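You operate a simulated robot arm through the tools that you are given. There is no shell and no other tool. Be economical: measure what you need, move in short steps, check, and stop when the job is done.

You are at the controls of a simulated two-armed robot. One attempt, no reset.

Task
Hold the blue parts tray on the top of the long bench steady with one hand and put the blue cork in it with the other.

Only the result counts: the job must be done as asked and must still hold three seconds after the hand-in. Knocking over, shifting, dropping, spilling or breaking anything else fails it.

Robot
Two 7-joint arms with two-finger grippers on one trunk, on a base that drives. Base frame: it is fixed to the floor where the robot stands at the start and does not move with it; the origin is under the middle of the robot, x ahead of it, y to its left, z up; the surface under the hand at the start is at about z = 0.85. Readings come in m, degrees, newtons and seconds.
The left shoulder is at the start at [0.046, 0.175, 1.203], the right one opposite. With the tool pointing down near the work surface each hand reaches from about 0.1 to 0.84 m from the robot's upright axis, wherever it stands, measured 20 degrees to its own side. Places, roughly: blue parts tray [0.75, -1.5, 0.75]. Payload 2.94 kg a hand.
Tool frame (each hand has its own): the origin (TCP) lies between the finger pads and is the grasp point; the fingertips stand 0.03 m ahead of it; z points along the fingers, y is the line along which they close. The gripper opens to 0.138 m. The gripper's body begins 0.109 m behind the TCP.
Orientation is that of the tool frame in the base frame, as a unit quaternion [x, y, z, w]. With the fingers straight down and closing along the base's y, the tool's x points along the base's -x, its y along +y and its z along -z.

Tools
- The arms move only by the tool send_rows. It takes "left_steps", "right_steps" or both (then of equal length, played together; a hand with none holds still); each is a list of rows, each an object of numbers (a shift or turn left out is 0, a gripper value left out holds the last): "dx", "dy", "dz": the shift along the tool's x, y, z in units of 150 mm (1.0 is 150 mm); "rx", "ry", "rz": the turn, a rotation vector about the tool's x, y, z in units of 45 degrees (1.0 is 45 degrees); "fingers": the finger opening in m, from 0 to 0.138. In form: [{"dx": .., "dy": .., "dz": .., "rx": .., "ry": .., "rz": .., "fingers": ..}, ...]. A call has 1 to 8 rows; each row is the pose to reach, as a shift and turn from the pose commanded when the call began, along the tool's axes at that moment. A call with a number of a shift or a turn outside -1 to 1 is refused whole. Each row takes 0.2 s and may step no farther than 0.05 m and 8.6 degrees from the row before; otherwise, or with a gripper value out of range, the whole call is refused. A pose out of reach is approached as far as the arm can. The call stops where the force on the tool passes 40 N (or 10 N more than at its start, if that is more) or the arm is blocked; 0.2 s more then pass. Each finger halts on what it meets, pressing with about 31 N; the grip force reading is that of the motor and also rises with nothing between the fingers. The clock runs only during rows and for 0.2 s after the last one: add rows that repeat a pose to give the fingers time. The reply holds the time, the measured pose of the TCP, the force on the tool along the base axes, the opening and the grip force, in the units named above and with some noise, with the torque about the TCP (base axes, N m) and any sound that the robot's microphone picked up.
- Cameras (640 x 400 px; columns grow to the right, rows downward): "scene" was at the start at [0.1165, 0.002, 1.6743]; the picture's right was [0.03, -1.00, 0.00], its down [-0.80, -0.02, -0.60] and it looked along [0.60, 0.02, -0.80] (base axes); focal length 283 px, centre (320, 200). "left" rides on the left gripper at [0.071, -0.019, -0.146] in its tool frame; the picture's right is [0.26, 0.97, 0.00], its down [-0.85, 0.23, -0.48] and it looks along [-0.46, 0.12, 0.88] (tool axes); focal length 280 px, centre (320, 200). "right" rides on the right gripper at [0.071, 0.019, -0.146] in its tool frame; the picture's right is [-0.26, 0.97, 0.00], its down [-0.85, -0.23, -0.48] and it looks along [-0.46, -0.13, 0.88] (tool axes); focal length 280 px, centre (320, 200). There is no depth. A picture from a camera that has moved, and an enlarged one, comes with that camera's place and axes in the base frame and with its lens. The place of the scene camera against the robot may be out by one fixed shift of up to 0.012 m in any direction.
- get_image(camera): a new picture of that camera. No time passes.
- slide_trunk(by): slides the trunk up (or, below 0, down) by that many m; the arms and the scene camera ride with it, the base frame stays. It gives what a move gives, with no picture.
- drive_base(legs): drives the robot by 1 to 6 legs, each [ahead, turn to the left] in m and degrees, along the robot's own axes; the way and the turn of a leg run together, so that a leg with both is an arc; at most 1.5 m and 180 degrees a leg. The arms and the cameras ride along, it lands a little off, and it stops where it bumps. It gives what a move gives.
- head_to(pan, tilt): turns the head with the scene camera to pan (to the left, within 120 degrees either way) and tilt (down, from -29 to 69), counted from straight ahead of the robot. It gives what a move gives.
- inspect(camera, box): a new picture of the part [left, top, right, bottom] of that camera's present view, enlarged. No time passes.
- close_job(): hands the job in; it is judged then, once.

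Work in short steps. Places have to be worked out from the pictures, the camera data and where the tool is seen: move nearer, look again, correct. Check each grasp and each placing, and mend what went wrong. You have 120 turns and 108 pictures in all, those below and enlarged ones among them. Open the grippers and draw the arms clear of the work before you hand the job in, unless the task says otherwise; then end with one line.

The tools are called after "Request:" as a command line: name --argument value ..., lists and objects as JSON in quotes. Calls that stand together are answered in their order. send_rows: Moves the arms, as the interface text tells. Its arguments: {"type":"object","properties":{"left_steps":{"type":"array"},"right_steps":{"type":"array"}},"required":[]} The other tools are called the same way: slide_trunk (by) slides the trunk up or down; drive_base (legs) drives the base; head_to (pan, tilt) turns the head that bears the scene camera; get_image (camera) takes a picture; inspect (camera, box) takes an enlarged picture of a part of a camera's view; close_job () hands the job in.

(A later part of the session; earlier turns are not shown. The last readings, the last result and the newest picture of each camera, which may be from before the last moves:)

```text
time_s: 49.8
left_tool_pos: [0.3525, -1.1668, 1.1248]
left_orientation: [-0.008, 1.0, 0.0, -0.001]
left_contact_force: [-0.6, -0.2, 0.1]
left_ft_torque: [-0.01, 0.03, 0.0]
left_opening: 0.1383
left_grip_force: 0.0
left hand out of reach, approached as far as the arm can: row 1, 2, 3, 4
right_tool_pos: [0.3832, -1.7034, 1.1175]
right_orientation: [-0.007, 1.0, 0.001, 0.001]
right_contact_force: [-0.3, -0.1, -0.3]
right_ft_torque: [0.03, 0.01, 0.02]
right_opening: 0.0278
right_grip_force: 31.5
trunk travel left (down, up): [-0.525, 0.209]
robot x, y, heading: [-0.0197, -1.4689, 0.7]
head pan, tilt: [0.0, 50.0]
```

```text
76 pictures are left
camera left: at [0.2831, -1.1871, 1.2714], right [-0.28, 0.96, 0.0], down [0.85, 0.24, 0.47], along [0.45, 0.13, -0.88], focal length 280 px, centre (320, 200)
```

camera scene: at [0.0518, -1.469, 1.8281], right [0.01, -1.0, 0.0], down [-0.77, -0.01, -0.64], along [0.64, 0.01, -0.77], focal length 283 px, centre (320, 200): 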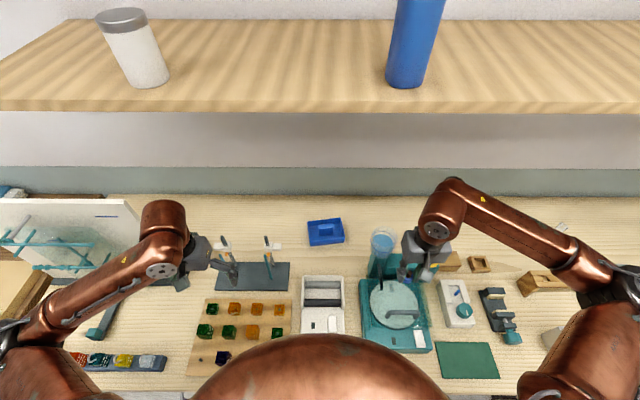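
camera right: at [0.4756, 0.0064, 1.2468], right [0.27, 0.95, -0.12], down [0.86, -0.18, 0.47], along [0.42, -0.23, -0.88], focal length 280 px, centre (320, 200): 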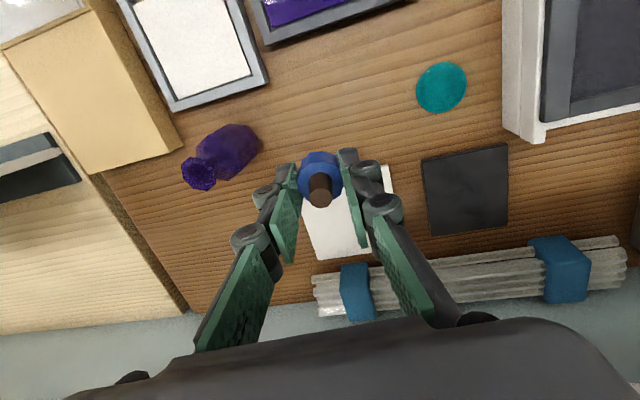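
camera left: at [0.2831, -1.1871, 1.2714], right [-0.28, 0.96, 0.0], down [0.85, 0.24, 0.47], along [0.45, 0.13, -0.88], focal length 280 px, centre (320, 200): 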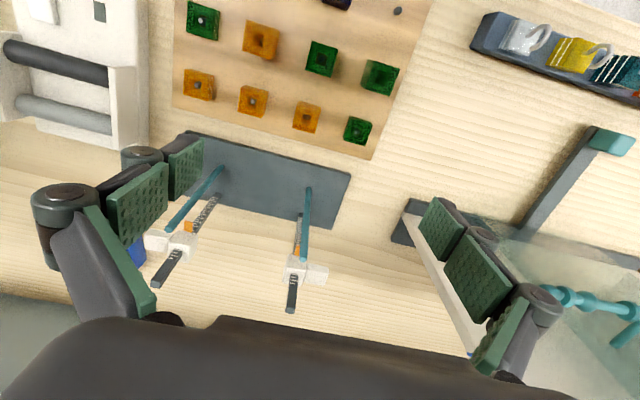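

Racks and stands sit below the left hand, with post tops near z≈1.0. I'll move the left hand at z≈1.13 to above the tray, the right hand staying put.

Request:
send_rows --left_steps '[{"dx": -0.2, "dy": -0.22}, {"dx": -0.4, "dy": -0.44}, {"dx": -0.6, "dy": -0.66}, {"dx": -0.8, "dy": -0.88}]'

Request:
send_rows --left_steps '[{"dx": -0.2, "dy": -0.22}, {"dx": -0.4, "dy": -0.44}, {"dx": -0.6, "dy": -0.66}, {"dx": -0.8, "dy": -0.88}]'

Request:
get_image --camera "left"

Request:
get_image --camera "scene"

```text
time_s: 50.8
left_tool_pos: [0.4748, -1.3, 1.1251]
left_orientation: [-0.006, 1.0, 0.0, 0.0]
left_contact_force: [0.5, 0.2, 0.8]
left_ft_torque: [0.05, 0.04, 0.0]
left_opening: 0.138
left_grip_force: 0.1
right_tool_pos: [0.384, -1.7072, 1.1167]
right_orientation: [-0.007, 1.0, 0.003, 0.002]
right_contact_force: [0.9, -0.4, -1.1]
right_ft_torque: [0.07, 0.03, 0.01]
right_opening: 0.0276
right_grip_force: 31.2
trunk travel left (down, up): [-0.525, 0.209]
robot x, y, heading: [-0.0288, -1.4676, 0.7]
head pan, tilt: [0.0, 50.0]
```

```text
time_s: 51.8
left_tool_pos: [0.5973, -1.433, 1.1252]
left_orientation: [-0.007, 1.0, 0.002, -0.001]
left_contact_force: [-0.1, 0.0, 0.4]
left_ft_torque: [0.08, 0.02, -0.01]
left_opening: 0.1383
left_grip_force: 0.0
right_tool_pos: [0.384, -1.7077, 1.1176]
right_orientation: [-0.007, 1.0, 0.003, 0.001]
right_contact_force: [-0.3, -0.2, 0.2]
right_ft_torque: [0.06, 0.04, -0.03]
right_opening: 0.0276
right_grip_force: 30.2
trunk travel left (down, up): [-0.525, 0.209]
robot x, y, heading: [-0.0264, -1.4731, 0.8]
head pan, tilt: [0.0, 50.0]
```

```text
75 pictures are left
camera left: at [0.5266, -1.4523, 1.2712], right [-0.27, 0.96, 0.0], down [0.85, 0.24, 0.48], along [0.46, 0.13, -0.88], focal length 280 px, centre (320, 200)
```

left: 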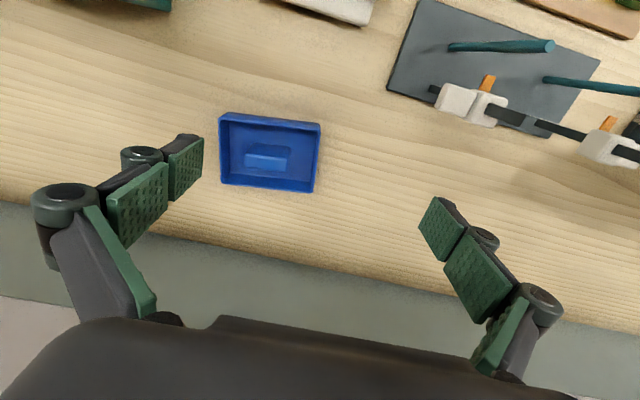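

```text
74 pictures are left
camera scene: at [0.0533, -1.4732, 1.828], right [0.01, -1.0, 0.0], down [-0.77, -0.01, -0.64], along [0.64, 0.01, -0.77], focal length 283 px, centre (320, 200)
```

scene: 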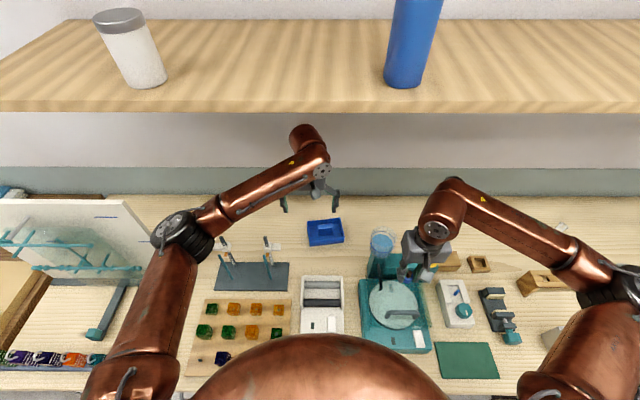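

The tray is well visible in the left camera. I'll enlarge it to measure.

Request:
inspect --camera "left" --box '[200, 95, 344, 205]'

```text
3.64 times, centred on (272, 150) of left
camera zoom: at [0.5266, -1.4523, 1.2712], right [-0.27, 0.96, 0.0], down [0.85, 0.24, 0.48], along [0.46, 0.13, -0.88], focal length 1020 px, centre (494, 382)
```

zoom: 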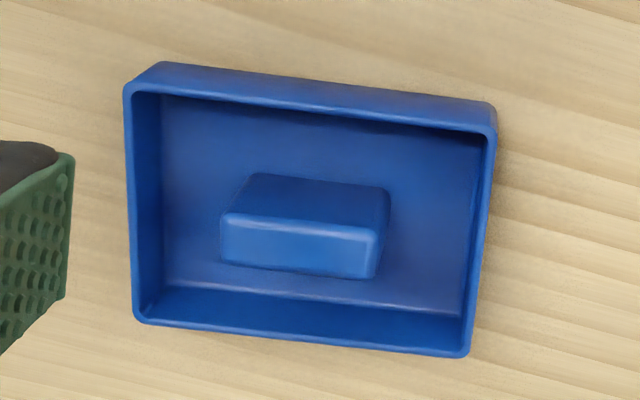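

Comparing the scene and left cameras puts the bench at nearer z≈0.85, with the rim about 0.89 and the tray centre around (0.685, -1.49). I'll move the left hand above the tray, a bit lower, to refine this.

Request:
send_rows --left_steps '[{"dx": -0.2, "dy": -0.13, "dz": 0.05}, {"dx": -0.4, "dy": -0.26, "dz": 0.2}, {"dx": -0.4, "dy": -0.26, "dz": 0.5}, {"dx": -0.4, "dy": -0.26, "dz": 0.5}]'

Request:
get_image --camera "left"

```text
time_s: 52.8
left_tool_pos: [0.6557, -1.4679, 1.0502]
left_orientation: [-0.007, 1.0, 0.001, 0.0]
left_contact_force: [0.2, 0.4, 0.6]
left_ft_torque: [0.04, -0.02, 0.03]
left_opening: 0.1378
left_grip_force: 0.0
right_tool_pos: [0.383, -1.7048, 1.1196]
right_orientation: [-0.007, 1.0, 0.003, 0.002]
right_contact_force: [0.2, -1.2, 1.1]
right_ft_torque: [0.06, -0.02, 0.0]
right_opening: 0.0274
right_grip_force: 30.7
trunk travel left (down, up): [-0.525, 0.209]
robot x, y, heading: [-0.0204, -1.4671, 0.8]
head pan, tilt: [0.0, 50.0]
```

```text
72 pictures are left
camera left: at [0.5853, -1.4871, 1.1963], right [-0.27, 0.96, 0.0], down [0.85, 0.24, 0.48], along [0.46, 0.13, -0.88], focal length 280 px, centre (320, 200)
```

left: 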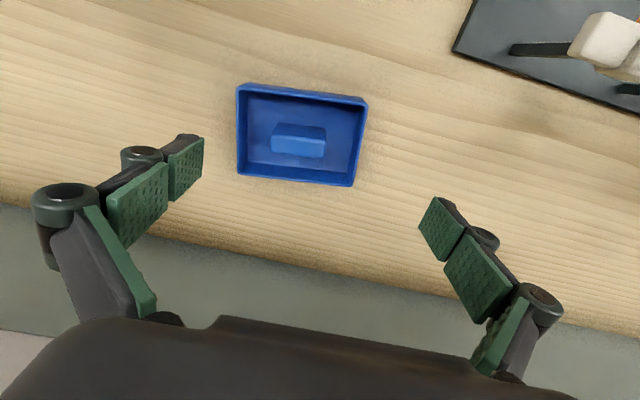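

The tray is about 0.14 × 0.10 m with its centre near (0.681, -1.485) and rim near z 0.88. I'll enlarge to measure the gaps around the block.

Request:
inspect --camera "left" --box '[220, 75, 380, 195]'

```text
3.33 times, centred on (300, 135) of left
camera zoom: at [0.5853, -1.4871, 1.1963], right [-0.27, 0.96, 0.0], down [0.85, 0.24, 0.48], along [0.46, 0.13, -0.88], focal length 935 px, centre (387, 417)
```

zoom: 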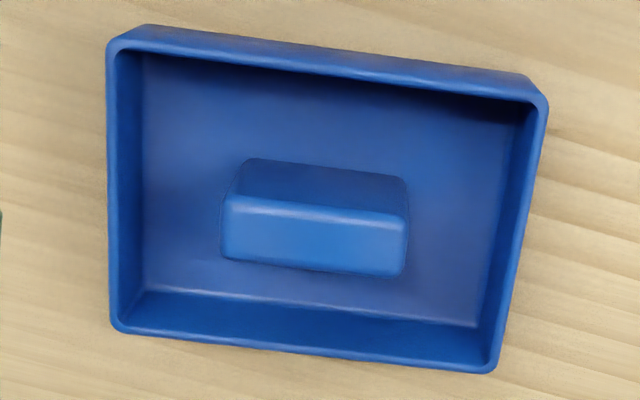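

The side gaps beside the block are about 35 mm, so the 28 mm cork fits. I'll hold the tray by its left wall with the left hand, keeping the right hand free above the right compartment: align to 9°, narrow the fingers and go down to TCP 0.95.

Request:
send_rows --left_steps '[{"dx": -0.05, "dy": 0.17, "rz": -0.1, "fingers": 0.05}, {"dx": -0.101, "dy": 0.329, "rz": -0.19}, {"dx": -0.101, "dy": 0.329, "dz": 0.22, "rz": -0.19}, {"dx": -0.101, "dy": 0.329, "dz": 0.44, "rz": -0.19}, {"dx": -0.101, "dy": 0.329, "dz": 0.66, "rz": -0.19}, {"dx": -0.101, "dy": 0.329, "dz": 0.66, "rz": -0.19}]'

Request:
get_image --camera "left"

Request:
get_image --camera "scene"

```text
time_s: 54.2
left_tool_pos: [0.6717, -1.4173, 0.9531]
left_orientation: [-0.081, 0.997, 0.0, 0.0]
left_contact_force: [0.2, 0.2, 0.0]
left_ft_torque: [-0.01, 0.02, -0.02]
left_opening: 0.0501
left_grip_force: 0.1
right_tool_pos: [0.3821, -1.7044, 1.1203]
right_orientation: [-0.007, 1.0, 0.001, 0.003]
right_contact_force: [-0.8, -0.5, 0.9]
right_ft_torque: [-0.03, -0.01, -0.01]
right_opening: 0.0275
right_grip_force: 31.1
trunk travel left (down, up): [-0.525, 0.209]
robot x, y, heading: [-0.0259, -1.4707, 0.8]
head pan, tilt: [0.0, 50.0]
```

```text
70 pictures are left
camera left: at [0.6043, -1.4471, 1.0975], right [-0.42, 0.91, 0.0], down [0.8, 0.37, 0.48], along [0.43, 0.2, -0.88], focal length 280 px, centre (320, 200)
```

left: 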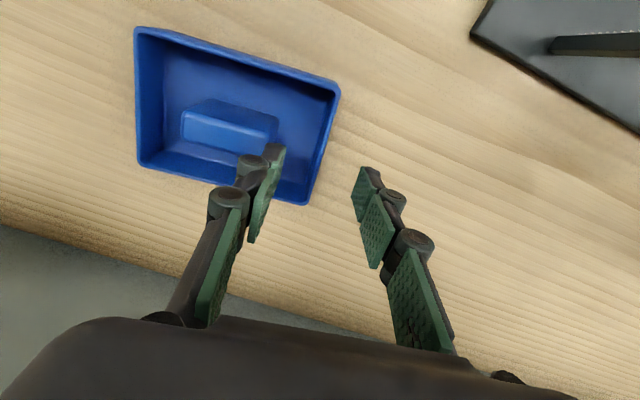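

```text
69 pictures are left
camera scene: at [0.0514, -1.4685, 1.8281], right [0.01, -1.0, 0.0], down [-0.77, -0.01, -0.64], along [0.64, 0.01, -0.77], focal length 283 px, centre (320, 200)
```

scene: 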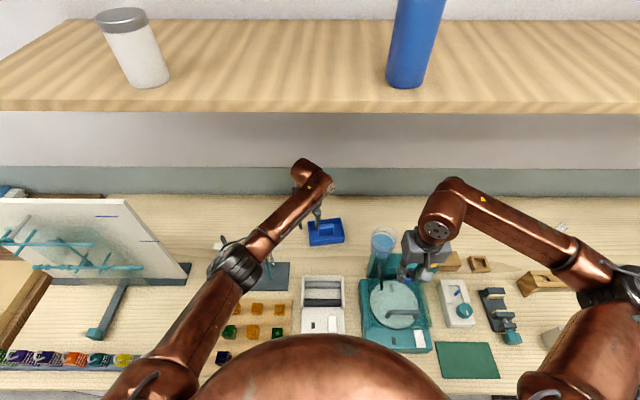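

The fingers straddle the left wall right at its midpoint. I'll descend to TCP 0.90 with the opening at 0.04.

Request:
send_rows --left_steps '[{"dz": 0.1, "fingers": 0.042}, {"dz": 0.2}, {"dz": 0.3}, {"dz": 0.35}, {"dz": 0.35}]'

Request:
get_image --camera "left"

Request:
inspect --camera "scene" --box '[280, 190, 376, 250]'

```text
time_s: 55.4
left_tool_pos: [0.6712, -1.4167, 0.8983]
left_orientation: [-0.081, 0.997, 0.0, -0.001]
left_contact_force: [-0.5, -0.2, -0.7]
left_ft_torque: [-0.01, 0.01, 0.0]
left_opening: 0.0417
left_grip_force: 0.0
right_tool_pos: [0.3826, -1.704, 1.1191]
right_orientation: [-0.007, 1.0, 0.002, 0.001]
right_contact_force: [0.2, -0.6, -0.3]
right_ft_torque: [-0.05, 0.0, 0.04]
right_opening: 0.0275
right_grip_force: 31.2
trunk travel left (down, up): [-0.525, 0.209]
robot x, y, heading: [-0.0233, -1.4709, 0.6]
head pan, tilt: [0.0, 50.0]
```

```text
68 pictures are left
camera left: at [0.6044, -1.4466, 1.0446], right [-0.42, 0.91, 0.0], down [0.8, 0.37, 0.48], along [0.43, 0.2, -0.88], focal length 280 px, centre (320, 200)
```

left: 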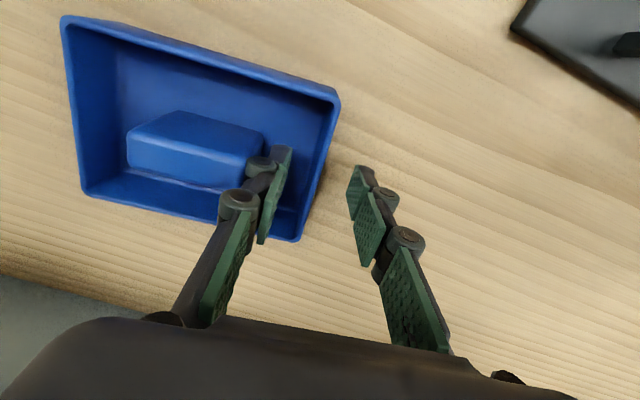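

```text
6.67 times, centred on (328, 220) of scene
camera zoom: at [0.0517, -1.4687, 1.8281], right [0.01, -1.0, 0.0], down [-0.77, -0.01, -0.64], along [0.64, 0.01, -0.77], focal length 1887 px, centre (267, 67)
```

zoom: 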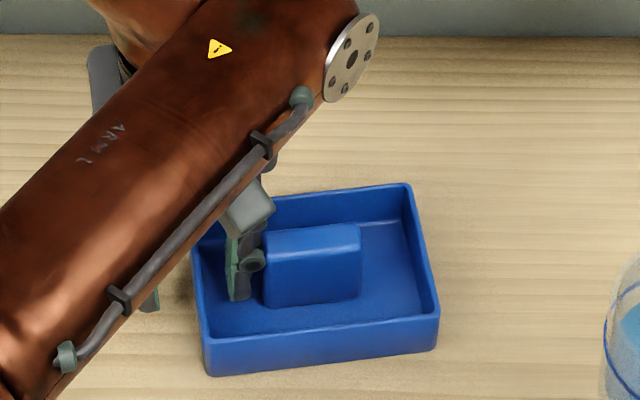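

The fingers are down around the wall with about 2 cm overlap. I'll lower 5 mm more and close on it.

Request:
send_rows --left_steps '[{"dz": 0.03}, {"dz": 0.03, "fingers": 0.03}, {"dz": 0.03, "fingers": 0.02}, {"dz": 0.03, "fingers": 0.01}, {"dz": 0.03, "fingers": 0.0}, {"dz": 0.03, "fingers": 0.0}, {"dz": 0.03, "fingers": 0.0}]'

Request:
get_image --camera "left"

```text
time_s: 57.0
left_tool_pos: [0.6719, -1.4161, 0.8947]
left_orientation: [-0.082, 0.997, 0.0, 0.0]
left_contact_force: [-0.3, -0.7, 0.1]
left_ft_torque: [-0.01, 0.04, -0.02]
left_opening: 0.0058
left_grip_force: 31.2
right_tool_pos: [0.3821, -1.7036, 1.1199]
right_orientation: [-0.007, 1.0, 0.002, 0.001]
right_contact_force: [-0.2, -0.1, 0.4]
right_ft_torque: [-0.03, 0.01, -0.02]
right_opening: 0.0275
right_grip_force: 30.7
trunk travel left (down, up): [-0.525, 0.209]
robot x, y, heading: [-0.0236, -1.4724, 0.5]
head pan, tilt: [0.0, 50.0]
```

```text
66 pictures are left
camera left: at [0.6046, -1.4466, 1.0402], right [-0.42, 0.91, 0.0], down [0.8, 0.37, 0.48], along [0.43, 0.2, -0.88], focal length 280 px, centre (320, 200)
```

left: 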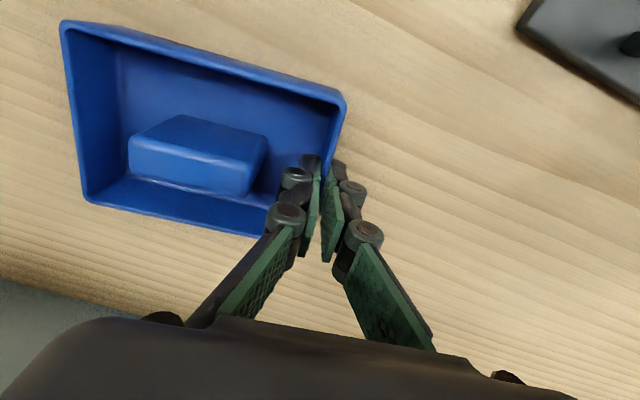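

The tray wall is firmly gripped (5.8 mm) and the tray barely moved. Now the right hand: I'll raise it to about 1.165 and turn it 45° toward having its camera side face right.

Request:
send_rows --right_steps '[{"dz": -0.1, "rz": -0.18}, {"dz": -0.2, "rz": -0.36}, {"dz": -0.3, "rz": -0.54}, {"dz": -0.3, "rz": -0.72}, {"dz": -0.3, "rz": -0.9}, {"dz": -0.3, "rz": -1.0}]'

Request:
send_rows --right_steps '[{"rz": -0.18}, {"rz": -0.36}, {"rz": -0.54}, {"rz": -0.72}, {"rz": -0.9}, {"rz": -1.0}]'

Request:
get_image --camera "scene"

Request:
get_image --camera "right"

```text
time_s: 58.4
left_tool_pos: [0.6716, -1.4174, 0.8951]
left_orientation: [-0.082, 0.997, 0.0, 0.0]
left_contact_force: [-0.2, 0.1, 1.0]
left_ft_torque: [0.02, 0.02, -0.02]
left_opening: 0.006
left_grip_force: 31.4
right_tool_pos: [0.3811, -1.7034, 1.1635]
right_orientation: [-0.39, 0.921, 0.001, 0.003]
right_contact_force: [0.4, 1.0, -0.6]
right_ft_torque: [0.0, -0.01, 0.0]
right_opening: 0.0274
right_grip_force: 30.9
trunk travel left (down, up): [-0.525, 0.209]
robot x, y, heading: [-0.025, -1.4702, 0.9]
head pan, tilt: [0.0, 50.0]
```

```text
time_s: 59.8
left_tool_pos: [0.6699, -1.4158, 0.8962]
left_orientation: [-0.082, 0.997, -0.001, -0.001]
left_contact_force: [-0.4, 0.0, 0.0]
left_ft_torque: [0.03, -0.08, -0.01]
left_opening: 0.0061
left_grip_force: 31.1
right_tool_pos: [0.2782, -1.6113, 1.1961]
right_orientation: [-0.663, 0.749, -0.007, 0.009]
right_contact_force: [-1.8, -0.3, -0.6]
right_ft_torque: [-0.04, -0.18, -0.02]
right_opening: 0.0275
right_grip_force: 30.6
right hand out of reach, approached as far as the arm can: row 2, 3, 4, 5, 6
trunk travel left (down, up): [-0.525, 0.209]
robot x, y, heading: [-0.0229, -1.4718, 0.7]
head pan, tilt: [0.0, 50.0]
```

```text
65 pictures are left
camera scene: at [0.0472, -1.4652, 1.8284], right [0.01, -1.0, 0.0], down [-0.76, -0.01, -0.64], along [0.64, 0.01, -0.76], focal length 283 px, centre (320, 200)
```

scene: 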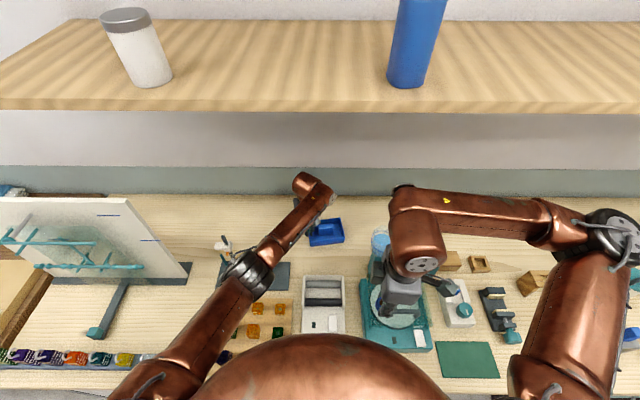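

```text
64 pictures are left
camera right: at [0.2472, -1.6791, 1.3402], right [-0.93, 0.38, -0.02], down [0.32, 0.81, 0.48], along [0.2, 0.44, -0.88], focal length 280 px, centre (320, 200)
```

right: 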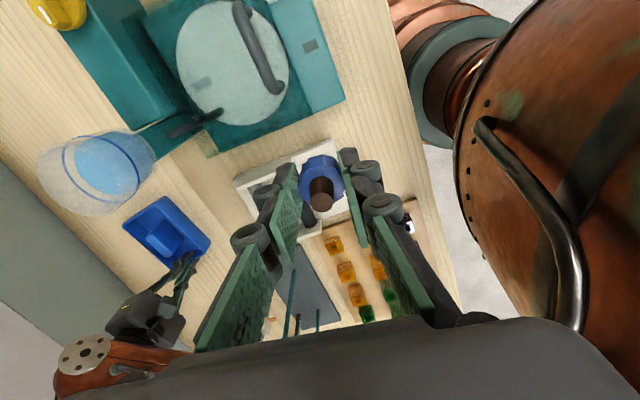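

The arm is cramped this close to the body, though the hand is now turned by about 83°. I'll move it forward and slightly left in small steps, where it has more room.

Request:
send_rows --right_steps '[{"dx": -0.1, "dy": -0.15}, {"dx": -0.2, "dy": -0.3}, {"dx": -0.3, "dy": -0.45}, {"dx": -0.4, "dy": -0.5}]'

Request:
get_image --camera "right"

```text
time_s: 60.8
left_tool_pos: [0.6712, -1.4162, 0.896]
left_orientation: [-0.082, 0.997, 0.0, 0.001]
left_contact_force: [-0.9, 0.2, -0.2]
left_ft_torque: [0.02, -0.05, 0.0]
left_opening: 0.006
left_grip_force: 30.8
right_tool_pos: [0.303, -1.6009, 1.194]
right_orientation: [-0.661, 0.751, -0.007, 0.008]
right_contact_force: [0.7, 0.2, 0.0]
right_ft_torque: [-0.01, 0.01, -0.02]
right_opening: 0.0276
right_grip_force: 30.7
right hand out of reach, approached as far as the arm can: row 2, 3, 4
trunk travel left (down, up): [-0.525, 0.209]
robot x, y, heading: [-0.0251, -1.4694, 0.7]
head pan, tilt: [0.0, 50.0]
```

```text
63 pictures are left
camera right: at [0.2737, -1.6691, 1.3404], right [-0.92, 0.38, -0.02], down [0.33, 0.81, 0.48], along [0.2, 0.44, -0.87], focal length 280 px, centre (320, 200)
```

right: 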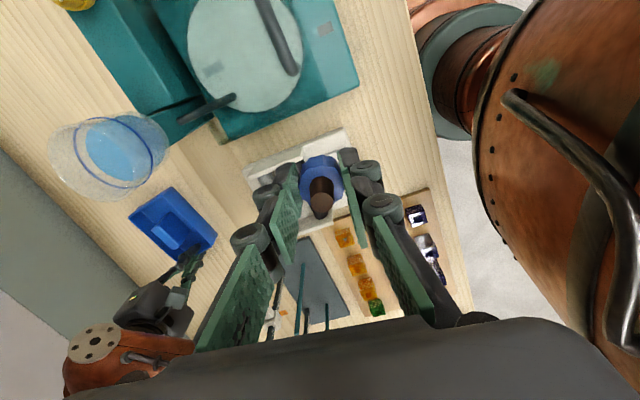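

The arm appears limited in this folded pose. I'll turn back about 40°, carry the hand out near the tray, and turn it there.

Request:
send_rows --right_steps '[{"rz": 0.18}, {"rz": 0.36}, {"rz": 0.54}, {"rz": 0.72}, {"rz": 0.85}, {"rz": 0.85}]'

```text
time_s: 62.2
left_tool_pos: [0.6714, -1.4157, 0.8946]
left_orientation: [-0.082, 0.997, 0.0, 0.0]
left_contact_force: [0.0, 0.4, -0.5]
left_ft_torque: [0.03, 0.02, -0.02]
left_opening: 0.0057
left_grip_force: 31.2
right_tool_pos: [0.305, -1.5997, 1.197]
right_orientation: [-0.38, 0.925, -0.004, 0.01]
right_contact_force: [-0.4, 0.4, 0.0]
right_ft_torque: [0.02, 0.03, -0.02]
right_opening: 0.0275
right_grip_force: 31.2
trunk travel left (down, up): [-0.525, 0.209]
robot x, y, heading: [-0.0188, -1.4679, 0.7]
head pan, tilt: [0.0, 50.0]
```

The hand is back at about 45° and the arm is free. I'll carry it forward along y≈-1.58 at z≈1.19, above the cup's height.

Request:
send_rows --right_steps '[{"dx": -0.19, "dy": -0.155}, {"dx": -0.38, "dy": -0.31}, {"dx": -0.57, "dy": -0.465}, {"dx": -0.77, "dy": -0.62}]'

Request:
send_rows --right_steps '[{"dx": -0.19, "dy": -0.155}, {"dx": -0.38, "dy": -0.31}, {"dx": -0.57, "dy": -0.465}, {"dx": -0.77, "dy": -0.62}]'

Request:
get_image --camera "scene"

Request:
get_image --camera "right"

```text
time_s: 63.2
left_tool_pos: [0.6713, -1.4172, 0.8945]
left_orientation: [-0.082, 0.997, 0.0, -0.001]
left_contact_force: [0.6, 0.6, -1.2]
left_ft_torque: [0.03, 0.01, 0.05]
left_opening: 0.0061
left_grip_force: 31.1
right_tool_pos: [0.4518, -1.5852, 1.2007]
right_orientation: [-0.381, 0.925, -0.004, 0.01]
right_contact_force: [-0.7, 0.2, -1.2]
right_ft_torque: [-0.01, 0.02, -0.03]
right_opening: 0.0273
right_grip_force: 31.0
trunk travel left (down, up): [-0.525, 0.209]
robot x, y, heading: [-0.0231, -1.4716, 0.8]
head pan, tilt: [0.0, 50.0]
```

```text
time_s: 64.2
left_tool_pos: [0.6702, -1.416, 0.8957]
left_orientation: [-0.082, 0.997, -0.001, -0.001]
left_contact_force: [-0.7, -0.2, 0.7]
left_ft_torque: [0.0, -0.06, -0.03]
left_opening: 0.0061
left_grip_force: 31.5
right_tool_pos: [0.5499, -1.5754, 1.2018]
right_orientation: [-0.38, 0.925, -0.004, 0.01]
right_contact_force: [0.2, 0.6, -0.5]
right_ft_torque: [0.0, -0.01, -0.02]
right_opening: 0.0275
right_grip_force: 31.4
right hand out of reach, approached as far as the arm can: row 3, 4
trunk travel left (down, up): [-0.525, 0.209]
robot x, y, heading: [-0.0278, -1.4684, 0.5]
head pan, tilt: [0.0, 50.0]
```

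```text
62 pictures are left
camera scene: at [0.0517, -1.4688, 1.8281], right [0.01, -1.0, 0.0], down [-0.77, -0.01, -0.64], along [0.64, 0.01, -0.77], focal length 283 px, centre (320, 200)
```

scene: 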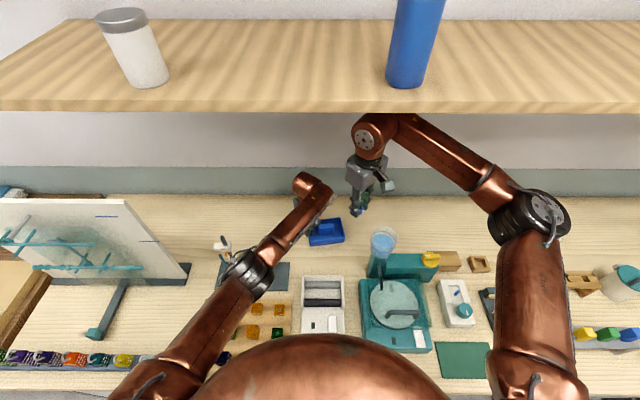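

```text
61 pictures are left
camera right: at [0.484, -1.6123, 1.3463], right [-0.49, 0.87, -0.01], down [0.76, 0.43, 0.49], along [0.43, 0.24, -0.87], focal length 280 px, centre (320, 200)
```

right: 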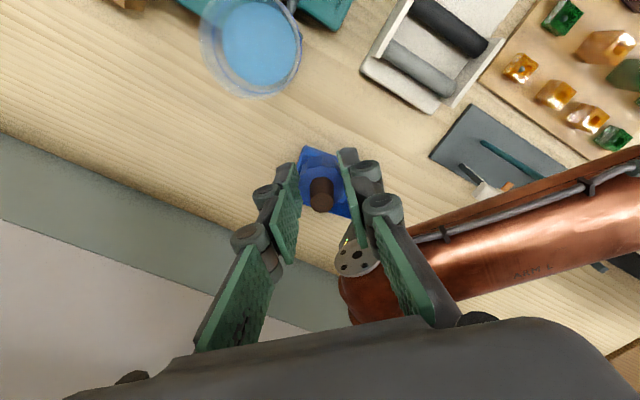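

Turning the right hand fully isn't reachable there, so I'll change the plan: keep it nearly unturned (9°) and put the cork in the front compartment, toward the right, where the fingers can close along the tray's length. First I'll turn it back.

Request:
send_rows --right_steps '[{"rz": 0.17}, {"rz": 0.34}, {"rz": 0.51}, {"rz": 0.68}, {"rz": 0.787}]'

Request:
get_image --camera "right"

```text
time_s: 65.4
left_tool_pos: [0.6715, -1.4167, 0.8949]
left_orientation: [-0.081, 0.997, 0.001, -0.001]
left_contact_force: [0.3, 0.5, 0.7]
left_ft_torque: [0.01, 0.04, -0.04]
left_opening: 0.0059
left_grip_force: 31.4
right_tool_pos: [0.551, -1.5748, 1.2039]
right_orientation: [-0.079, 0.997, 0.0, 0.011]
right_contact_force: [0.1, -0.1, 0.9]
right_ft_torque: [-0.01, 0.0, 0.03]
right_opening: 0.0275
right_grip_force: 31.1
trunk travel left (down, up): [-0.525, 0.209]
robot x, y, heading: [-0.0217, -1.4675, 0.7]
head pan, tilt: [0.0, 50.0]
```

```text
60 pictures are left
camera right: at [0.4756, -1.5688, 1.3468], right [0.11, 0.99, 0.0], down [0.86, -0.09, 0.49], along [0.49, -0.05, -0.87], focal length 280 px, centre (320, 200)
```

right: 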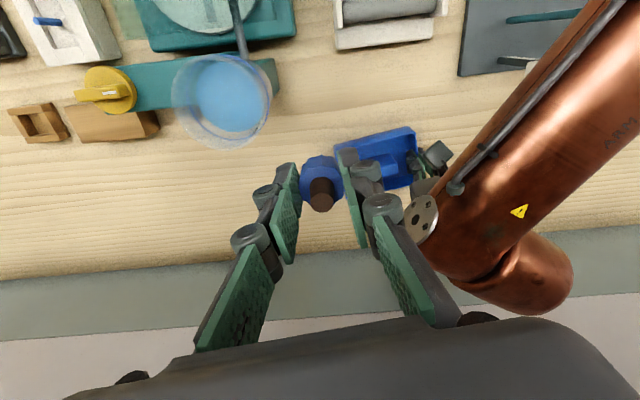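

The left wrist's flange sticks out toward where the right hand must go, and the cup rim is at about z 1.13. I'll regrip the tray wall farther back with a slight outward lean, and raise the trunk 0.1 m for clearance. First I'll open and lift the left hand and draw the right hand back.

Request:
send_rows --left_steps '[{"fingers": 0.042}, {"fingers": 0.042}, {"fingers": 0.042}, {"dz": -0.15}, {"dz": -0.3}, {"dz": -0.45}]' --right_steps '[{"dx": 0.17}, {"dx": 0.34}, {"dx": 0.5}, {"dx": 0.67}, {"dx": 0.84}, {"dx": 1.0}]'

Request:
slide_trunk --by 0.1

Request:
get_image --camera "left"

Request:
get_image --camera "scene"

```text
time_s: 66.8
left_tool_pos: [0.6707, -1.416, 0.9644]
left_orientation: [-0.082, 0.997, 0.0, 0.0]
left_contact_force: [-0.5, -0.3, 0.1]
left_ft_torque: [0.04, 0.0, 0.03]
left_opening: 0.0422
left_grip_force: 0.0
right_tool_pos: [0.4014, -1.6012, 1.2005]
right_orientation: [-0.08, 0.997, -0.001, 0.011]
right_contact_force: [0.1, -0.2, -0.5]
right_ft_torque: [0.03, -0.05, -0.02]
right_opening: 0.0274
right_grip_force: 31.1
trunk travel left (down, up): [-0.525, 0.209]
robot x, y, heading: [-0.0234, -1.4738, 0.9]
head pan, tilt: [0.0, 50.0]
```

```text
time_s: 68.1
left_tool_pos: [0.672, -1.4172, 1.0613]
left_orientation: [-0.08, 0.997, 0.0, 0.0]
left_contact_force: [0.5, 0.2, -0.7]
left_ft_torque: [0.04, 0.02, 0.03]
left_opening: 0.0419
left_grip_force: 0.1
right_tool_pos: [0.403, -1.5993, 1.2996]
right_orientation: [-0.081, 0.997, -0.001, 0.01]
right_contact_force: [0.5, -0.2, -0.2]
right_ft_torque: [0.0, 0.0, -0.04]
right_opening: 0.0272
right_grip_force: 31.1
trunk travel left (down, up): [-0.625, 0.109]
robot x, y, heading: [-0.0225, -1.4681, 0.6]
head pan, tilt: [0.0, 50.0]
```

```text
59 pictures are left
camera left: at [0.6048, -1.4467, 1.2077], right [-0.42, 0.91, 0.0], down [0.8, 0.37, 0.48], along [0.43, 0.2, -0.88], focal length 280 px, centre (320, 200)
```

left: 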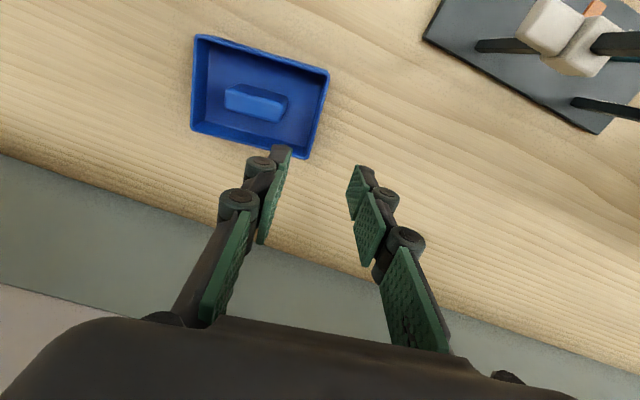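

```text
58 pictures are left
camera scene: at [0.0433, -1.469, 1.9278], right [0.01, -1.0, 0.0], down [-0.77, -0.01, -0.64], along [0.64, 0.01, -0.77], focal length 283 px, centre (320, 200)
```

scene: 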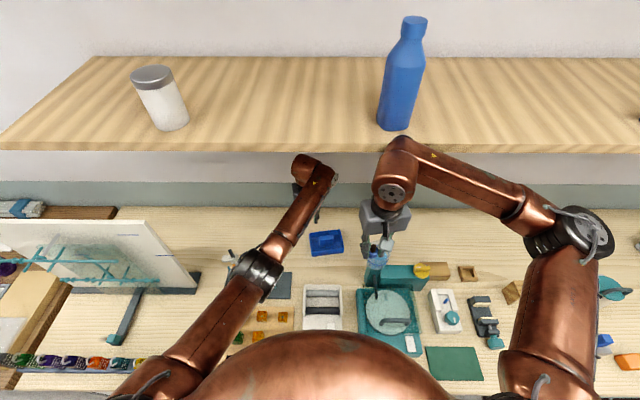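

The tray is still in place. I'll shift the left hand toward the back end of the wall, lean it 10° outward, and descend partway.

Request:
send_rows --left_steps '[{"dx": -0.09, "dy": 0.01, "dz": 0.1, "rx": 0.11}, {"dx": -0.187, "dy": 0.02, "dz": 0.25, "rx": 0.22}, {"dx": -0.187, "dy": 0.02, "dz": 0.45, "rx": 0.22}, {"dx": -0.187, "dy": 0.02, "dz": 0.65, "rx": 0.22}, {"dx": -0.187, "dy": 0.02, "dz": 0.65, "rx": 0.22}]'

Request:
get_image --camera "left"

```text
time_s: 69.3
left_tool_pos: [0.7027, -1.4108, 0.9753]
left_orientation: [-0.08, 0.993, -0.088, 0.011]
left_contact_force: [-0.5, 0.5, -0.6]
left_ft_torque: [0.04, -0.01, -0.02]
left_opening: 0.042
left_grip_force: 0.2
left hand out of reach, approached as far as the arm can: row 4
right_tool_pos: [0.4034, -1.6007, 1.3001]
right_orientation: [-0.081, 0.997, -0.001, 0.011]
right_contact_force: [0.1, -0.2, -0.5]
right_ft_torque: [-0.03, 0.01, -0.01]
right_opening: 0.0272
right_grip_force: 31.4
trunk travel left (down, up): [-0.625, 0.109]
robot x, y, heading: [-0.0243, -1.4726, 0.7]
head pan, tilt: [0.0, 50.0]
```

```text
57 pictures are left
camera left: at [0.6298, -1.4155, 1.1207], right [-0.41, 0.9, -0.17], down [0.78, 0.44, 0.44], along [0.47, 0.04, -0.88], focal length 280 px, centre (320, 200)
```

left: 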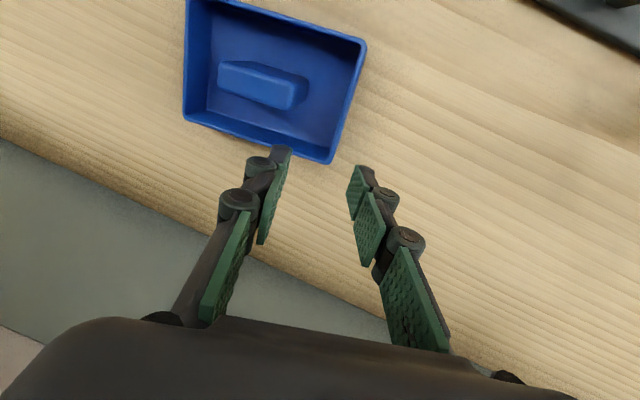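

The left arm is at its reach limit with the trunk this high. I'll lower the right hand 0.1 m, away from the shelf, then drive forward 4 cm.

Request:
send_rows --right_steps '[{"dz": 0.2}, {"dz": 0.4}, {"dz": 0.62}, {"dz": 0.62}]'

Request:
drive_base --legs '[[0.045, 0]]'

Request:
get_image --camera "left"

```text
time_s: 70.3
left_tool_pos: [0.7025, -1.4124, 0.9747]
left_orientation: [-0.079, 0.993, -0.089, 0.012]
left_contact_force: [1.0, -0.2, -0.1]
left_ft_torque: [-0.01, 0.01, 0.01]
left_opening: 0.0422
left_grip_force: 0.1
right_tool_pos: [0.4052, -1.5987, 1.2065]
right_orientation: [-0.081, 0.997, 0.0, 0.01]
right_contact_force: [0.2, -0.5, 0.6]
right_ft_torque: [-0.01, -0.01, 0.0]
right_opening: 0.0271
right_grip_force: 30.8
trunk travel left (down, up): [-0.625, 0.109]
robot x, y, heading: [-0.0233, -1.4699, 0.9]
head pan, tilt: [0.0, 50.0]
```

```text
time_s: 71.2
left_tool_pos: [0.75, -1.4152, 0.9759]
left_orientation: [-0.078, 0.993, -0.088, 0.014]
left_contact_force: [-0.3, 0.0, -0.1]
left_ft_torque: [0.05, 0.02, 0.0]
left_opening: 0.0419
left_grip_force: 0.0
right_tool_pos: [0.4382, -1.6011, 1.2095]
right_orientation: [-0.082, 0.997, -0.001, 0.015]
right_contact_force: [0.6, 0.4, 0.2]
right_ft_torque: [-0.04, 0.11, -0.02]
right_opening: 0.0272
right_grip_force: 31.5
trunk travel left (down, up): [-0.625, 0.109]
robot x, y, heading: [0.0207, -1.4688, 0.4]
head pan, tilt: [0.0, 50.0]
```

```text
56 pictures are left
camera left: at [0.6776, -1.4199, 1.1215], right [-0.41, 0.9, -0.18], down [0.78, 0.44, 0.44], along [0.47, 0.04, -0.88], focal length 280 px, centre (320, 200)
```

left: 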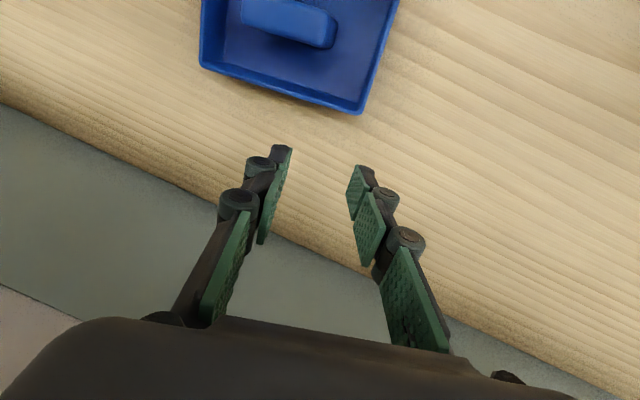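

Now there's margin. I'll move the left hand back over the wall at about 0.69 in x and 3 cm lower, then check.

Request:
send_rows --left_steps '[{"dx": 0.2, "dy": 0.06, "dz": 0.03}, {"dx": 0.366, "dy": 0.11, "dz": 0.06}, {"dx": 0.366, "dy": 0.125, "dz": 0.175}, {"dx": 0.366, "dy": 0.125, "dz": 0.175}]'

Request:
get_image --camera "left"

```text
time_s: 72.2
left_tool_pos: [0.697, -1.4079, 0.9453]
left_orientation: [-0.079, 0.993, -0.088, 0.014]
left_contact_force: [0.0, 0.8, -0.9]
left_ft_torque: [-0.05, 0.12, -0.02]
left_opening: 0.0421
left_grip_force: 0.0
right_tool_pos: [0.4396, -1.5978, 1.2088]
right_orientation: [-0.082, 0.997, -0.001, 0.015]
right_contact_force: [0.0, 0.0, -1.5]
right_ft_torque: [-0.05, 0.11, 0.01]
right_opening: 0.0274
right_grip_force: 31.3
trunk travel left (down, up): [-0.625, 0.109]
robot x, y, heading: [0.0219, -1.4669, 0.8]
head pan, tilt: [0.0, 50.0]
```

```text
55 pictures are left
camera left: at [0.6231, -1.4116, 1.0909], right [-0.41, 0.9, -0.18], down [0.78, 0.44, 0.44], along [0.47, 0.04, -0.88], focal length 280 px, centre (320, 200)
```

left: 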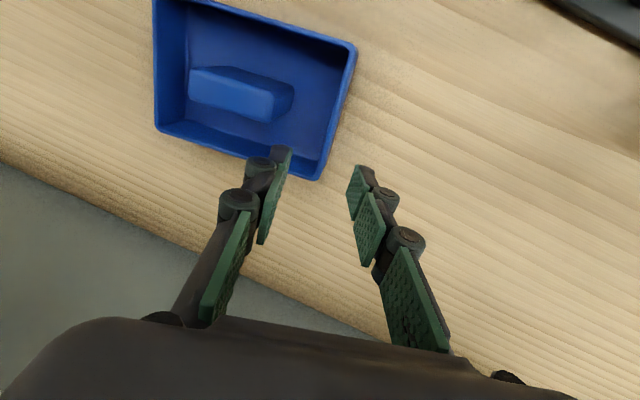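

The wall lies between the fingertips. I'll descend vertically 4.8 cm and close.

Request:
send_rows --left_steps '[{"dz": 0.1, "dy": 0.018}, {"dz": 0.2, "dy": 0.036}, {"dz": 0.315, "dy": 0.057}, {"dz": 0.315, "dy": 0.057}]'

Request:
get_image --camera "left"

```text
time_s: 73.2
left_tool_pos: [0.6957, -1.4102, 0.9]
left_orientation: [-0.077, 0.993, -0.089, 0.015]
left_contact_force: [0.0, 1.1, -1.8]
left_ft_torque: [-0.03, 0.02, 0.03]
left_opening: 0.0421
left_grip_force: 0.1
right_tool_pos: [0.4369, -1.5986, 1.2115]
right_orientation: [-0.081, 0.997, 0.0, 0.015]
right_contact_force: [-0.6, -0.7, -0.3]
right_ft_torque: [-0.02, 0.01, -0.04]
right_opening: 0.0272
right_grip_force: 30.9
trunk travel left (down, up): [-0.625, 0.109]
robot x, y, heading: [0.0218, -1.4695, 0.5]
head pan, tilt: [0.0, 50.0]
```

```text
54 pictures are left
camera left: at [0.6215, -1.4138, 1.0443], right [-0.4, 0.9, -0.18], down [0.78, 0.44, 0.44], along [0.47, 0.04, -0.88], focal length 280 px, centre (320, 200)
```

left: 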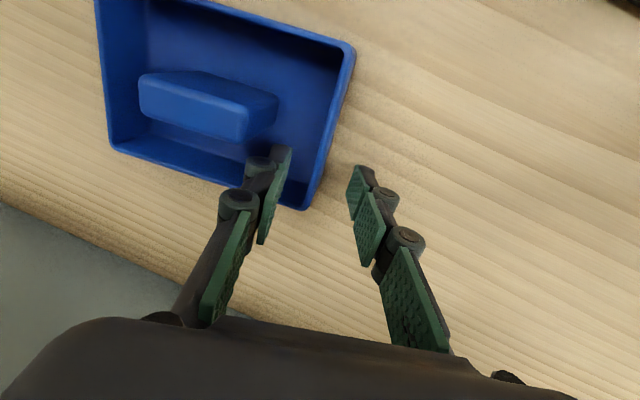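

Well centred on the wall. Closing the left fingers on it.

Request:
send_rows --left_steps '[{"dz": 0.02}, {"dz": 0.02, "fingers": 0.03}, {"dz": 0.02, "fingers": 0.02}, {"dz": 0.02, "fingers": 0.01}, {"dz": 0.02, "fingers": 0.0}, {"dz": 0.02, "fingers": 0.0}, {"dz": 0.02, "fingers": 0.0}]'

Request:
get_image --camera "left"

Request:
get_image --camera "scene"

```text
time_s: 74.8
left_tool_pos: [0.6949, -1.4101, 0.8963]
left_orientation: [-0.077, 0.993, -0.089, 0.016]
left_contact_force: [0.5, 0.5, -0.2]
left_ft_torque: [0.13, -0.06, 0.01]
left_opening: 0.0059
left_grip_force: 30.8
right_tool_pos: [0.4362, -1.5989, 1.2102]
right_orientation: [-0.082, 0.997, -0.001, 0.016]
right_contact_force: [-1.2, 0.2, 0.4]
right_ft_torque: [0.02, -0.01, 0.02]
right_opening: 0.0277
right_grip_force: 31.1
trunk travel left (down, up): [-0.625, 0.109]
robot x, y, heading: [0.0218, -1.4658, 0.7]
head pan, tilt: [0.0, 50.0]
```

```text
53 pictures are left
camera left: at [0.6212, -1.4146, 1.0416], right [-0.41, 0.9, -0.18], down [0.78, 0.44, 0.44], along [0.47, 0.04, -0.88], focal length 280 px, centre (320, 200)
```

left: 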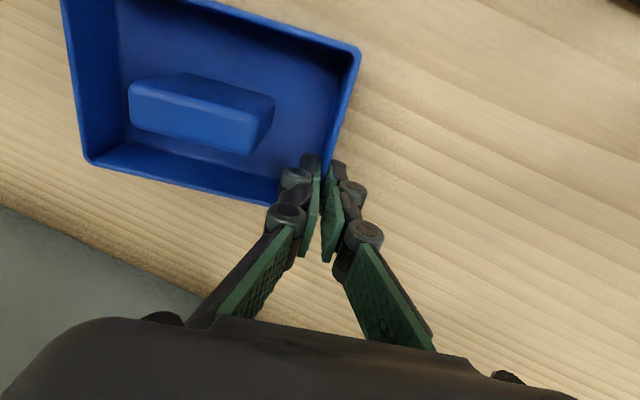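

```text
52 pictures are left
camera scene: at [0.0881, -1.4681, 1.928], right [0.01, -1.0, 0.0], down [-0.77, -0.01, -0.64], along [0.64, 0.01, -0.77], focal length 283 px, centre (320, 200)
```

scene: 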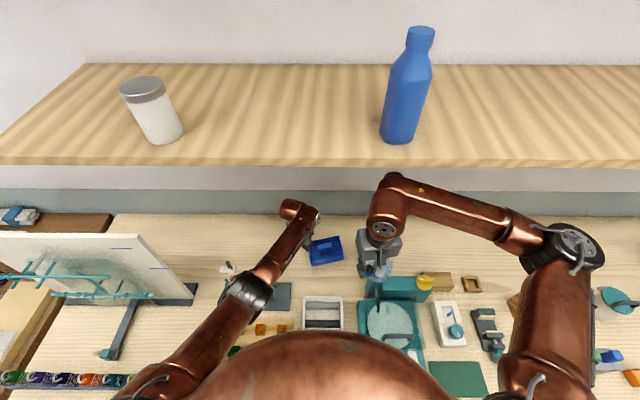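

The tray is held again (5.9 mm). Now I'll lean the right hand 25° outward where it is, before moving in.

Request:
send_rows --right_steps '[{"rx": -0.15}, {"rx": -0.3}, {"rx": -0.45}, {"rx": -0.555}, {"rx": -0.555}]'

```text
time_s: 76.0
left_tool_pos: [0.6947, -1.4101, 0.8969]
left_orientation: [-0.077, 0.993, -0.089, 0.015]
left_contact_force: [-0.4, 0.7, -1.3]
left_ft_torque: [0.09, -0.05, 0.04]
left_opening: 0.0061
left_grip_force: 31.9
right_tool_pos: [0.4372, -1.5987, 1.21]
right_orientation: [-0.084, 0.973, 0.216, -0.002]
right_contact_force: [0.3, -0.7, 0.2]
right_ft_torque: [-0.02, 0.0, -0.01]
right_opening: 0.0274
right_grip_force: 31.9
trunk travel left (down, up): [-0.625, 0.109]
robot x, y, heading: [0.0195, -1.468, 0.6]
head pan, tilt: [0.0, 50.0]
```

I'll move it forward along the robot's x toward the tray at the same height.

Request:
send_rows --right_steps '[{"dx": -0.18}, {"dx": -0.37}, {"dx": -0.56}, {"dx": -0.74, "dz": 0.026}]'

Request:
send_rows --right_steps '[{"dx": -0.18}, {"dx": -0.37}, {"dx": -0.56}, {"dx": -0.74, "dz": 0.026}]'

Request:
get_image --camera "right"

Request:
get_image --camera "scene"

```text
time_s: 77.0
left_tool_pos: [0.6965, -1.4109, 0.8957]
left_orientation: [-0.076, 0.993, -0.089, 0.015]
left_contact_force: [0.7, 0.3, -0.3]
left_ft_torque: [0.02, 0.08, 0.02]
left_opening: 0.0063
left_grip_force: 30.5
right_tool_pos: [0.547, -1.5794, 1.2093]
right_orientation: [-0.083, 0.973, 0.215, -0.002]
right_contact_force: [0.2, 0.3, -0.3]
right_ft_torque: [0.01, 0.01, 0.0]
right_opening: 0.0277
right_grip_force: 30.7
trunk travel left (down, up): [-0.625, 0.109]
robot x, y, heading: [0.0232, -1.4658, 1.0]
head pan, tilt: [0.0, 50.0]
```

```text
time_s: 78.0
left_tool_pos: [0.6953, -1.41, 0.8974]
left_orientation: [-0.077, 0.993, -0.089, 0.016]
left_contact_force: [1.5, 0.5, 0.3]
left_ft_torque: [0.05, 0.06, 0.0]
left_opening: 0.0061
left_grip_force: 31.5
right_tool_pos: [0.6568, -1.5589, 1.2105]
right_orientation: [-0.084, 0.973, 0.214, -0.002]
right_contact_force: [0.4, 0.3, -0.9]
right_ft_torque: [-0.04, 0.04, 0.0]
right_opening: 0.0276
right_grip_force: 31.0
trunk travel left (down, up): [-0.625, 0.109]
robot x, y, heading: [0.02, -1.4656, 0.7]
head pan, tilt: [0.0, 50.0]
```

```text
51 pictures are left
camera right: at [0.5893, -1.6151, 1.3481], right [0.1, 0.91, 0.41], down [0.89, -0.27, 0.36], along [0.44, 0.33, -0.84], focal length 280 px, centre (320, 200)
```

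right: 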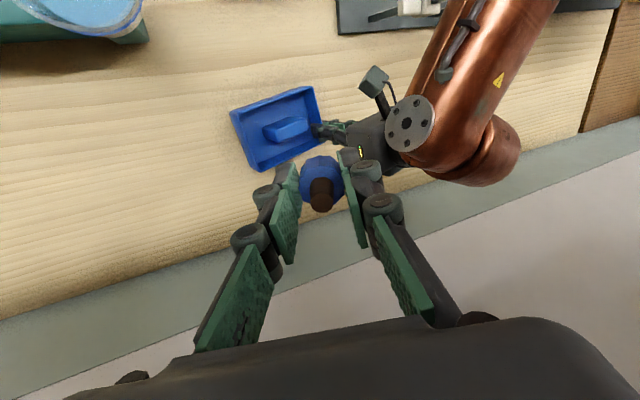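

```text
50 pictures are left
camera scene: at [0.0889, -1.467, 1.928], right [0.01, -1.0, 0.0], down [-0.77, -0.01, -0.64], along [0.64, 0.01, -0.77], focal length 283 px, centre (320, 200)
```

scene: 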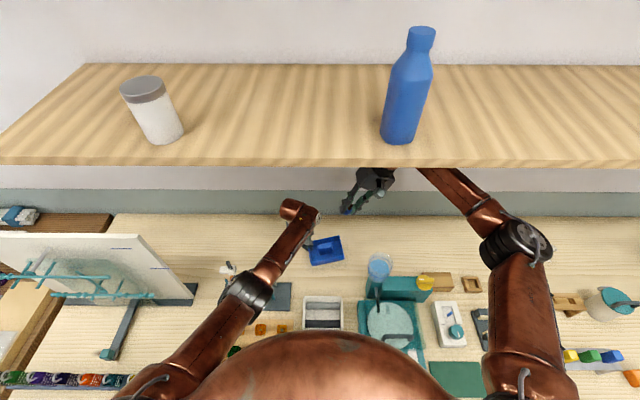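

Plenty of room to the left wrist. I'll enlarge the tray to locate the front compartment in its present pose.

Request:
inspect --camera "right" --box '[216, 70, 376, 180]'

Request:
inspect --camera "scene" --box '[296, 222, 360, 270]'

```text
3.64 times, centred on (296, 125) of right
camera zoom: at [0.5893, -1.6151, 1.3481], right [0.1, 0.91, 0.41], down [0.89, -0.27, 0.36], along [0.44, 0.33, -0.84], focal length 1020 px, centre (407, 473)
```

zoom: 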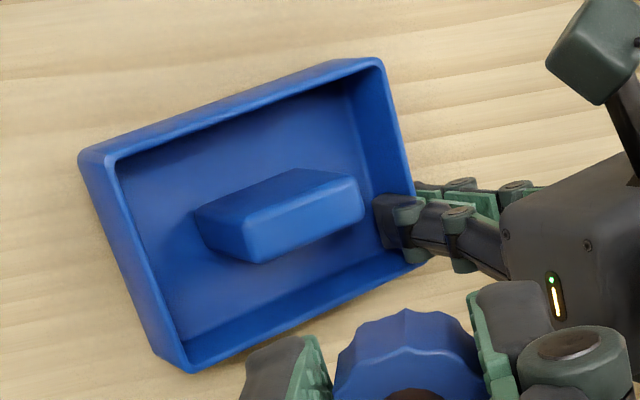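

```text
8.33 times, centred on (328, 246) of scene
camera zoom: at [0.0889, -1.467, 1.928], right [0.01, -1.0, 0.0], down [-0.77, -0.01, -0.64], along [0.64, 0.01, -0.77], focal length 2359 px, centre (253, -183)
```

zoom: 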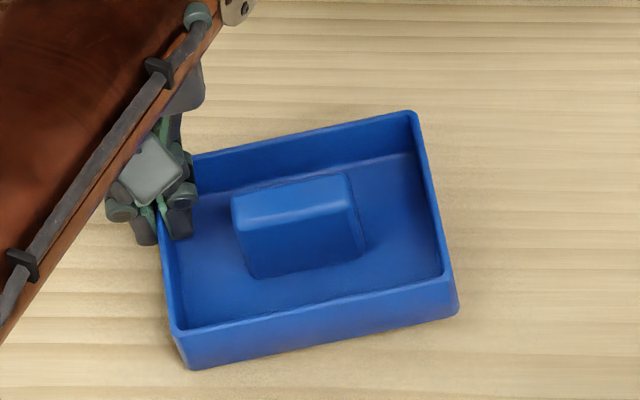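

The tray centre is now at about (0.684, -1.481), turned about 11°. I'm aiming for the front compartment right of centre, about (0.660, -1.506), and will descend to about z 1.06 first.

Request:
send_rows --right_steps '[{"dz": 0.25, "dy": -0.06}, {"dz": 0.5, "dy": -0.12}, {"dz": 0.75, "dy": -0.18}, {"dz": 0.99, "dy": -0.243}, {"dz": 0.99, "dy": -0.243}]'

Request:
get_image --camera "right"

Request:
get_image --camera "scene"

```text
time_s: 79.2
left_tool_pos: [0.6955, -1.4098, 0.8965]
left_orientation: [-0.078, 0.993, -0.088, 0.015]
left_contact_force: [-0.5, -0.6, -0.9]
left_ft_torque: [0.11, -0.03, 0.01]
left_opening: 0.0058
left_grip_force: 31.1
right_tool_pos: [0.6544, -1.5305, 1.0603]
right_orientation: [-0.084, 0.973, 0.215, -0.001]
right_contact_force: [0.2, -0.1, 0.5]
right_ft_torque: [0.01, 0.02, 0.0]
right_opening: 0.0275
right_grip_force: 30.7
trunk travel left (down, up): [-0.625, 0.109]
robot x, y, heading: [0.0207, -1.4695, 0.5]
head pan, tilt: [0.0, 50.0]
```

```text
47 pictures are left
camera right: at [0.5884, -1.5869, 1.1975], right [0.1, 0.91, 0.41], down [0.89, -0.27, 0.36], along [0.44, 0.33, -0.84], focal length 280 px, centre (320, 200)
```

right: 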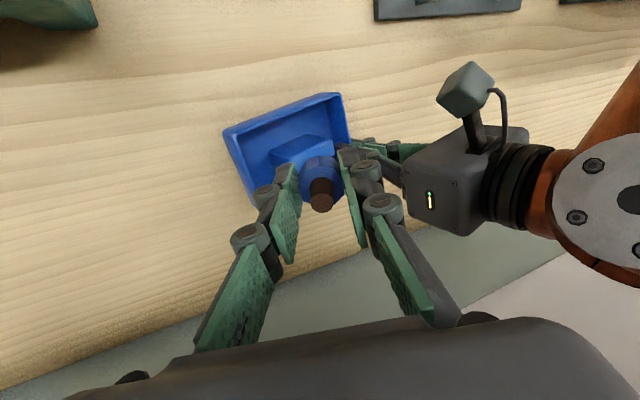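

```text
46 pictures are left
camera scene: at [0.0881, -1.4684, 1.928], right [0.01, -1.0, 0.0], down [-0.77, -0.01, -0.64], along [0.64, 0.01, -0.77], focal length 283 px, centre (320, 200)
```

scene: 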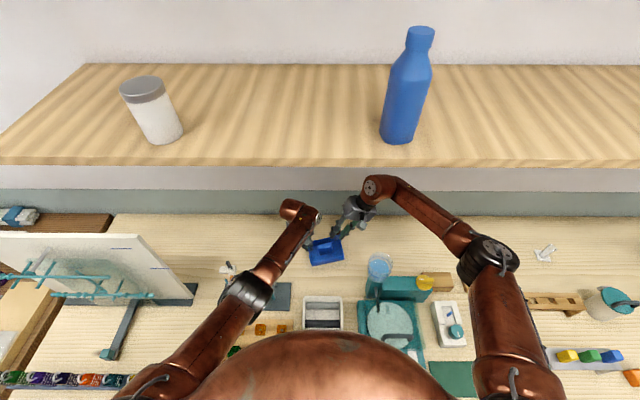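

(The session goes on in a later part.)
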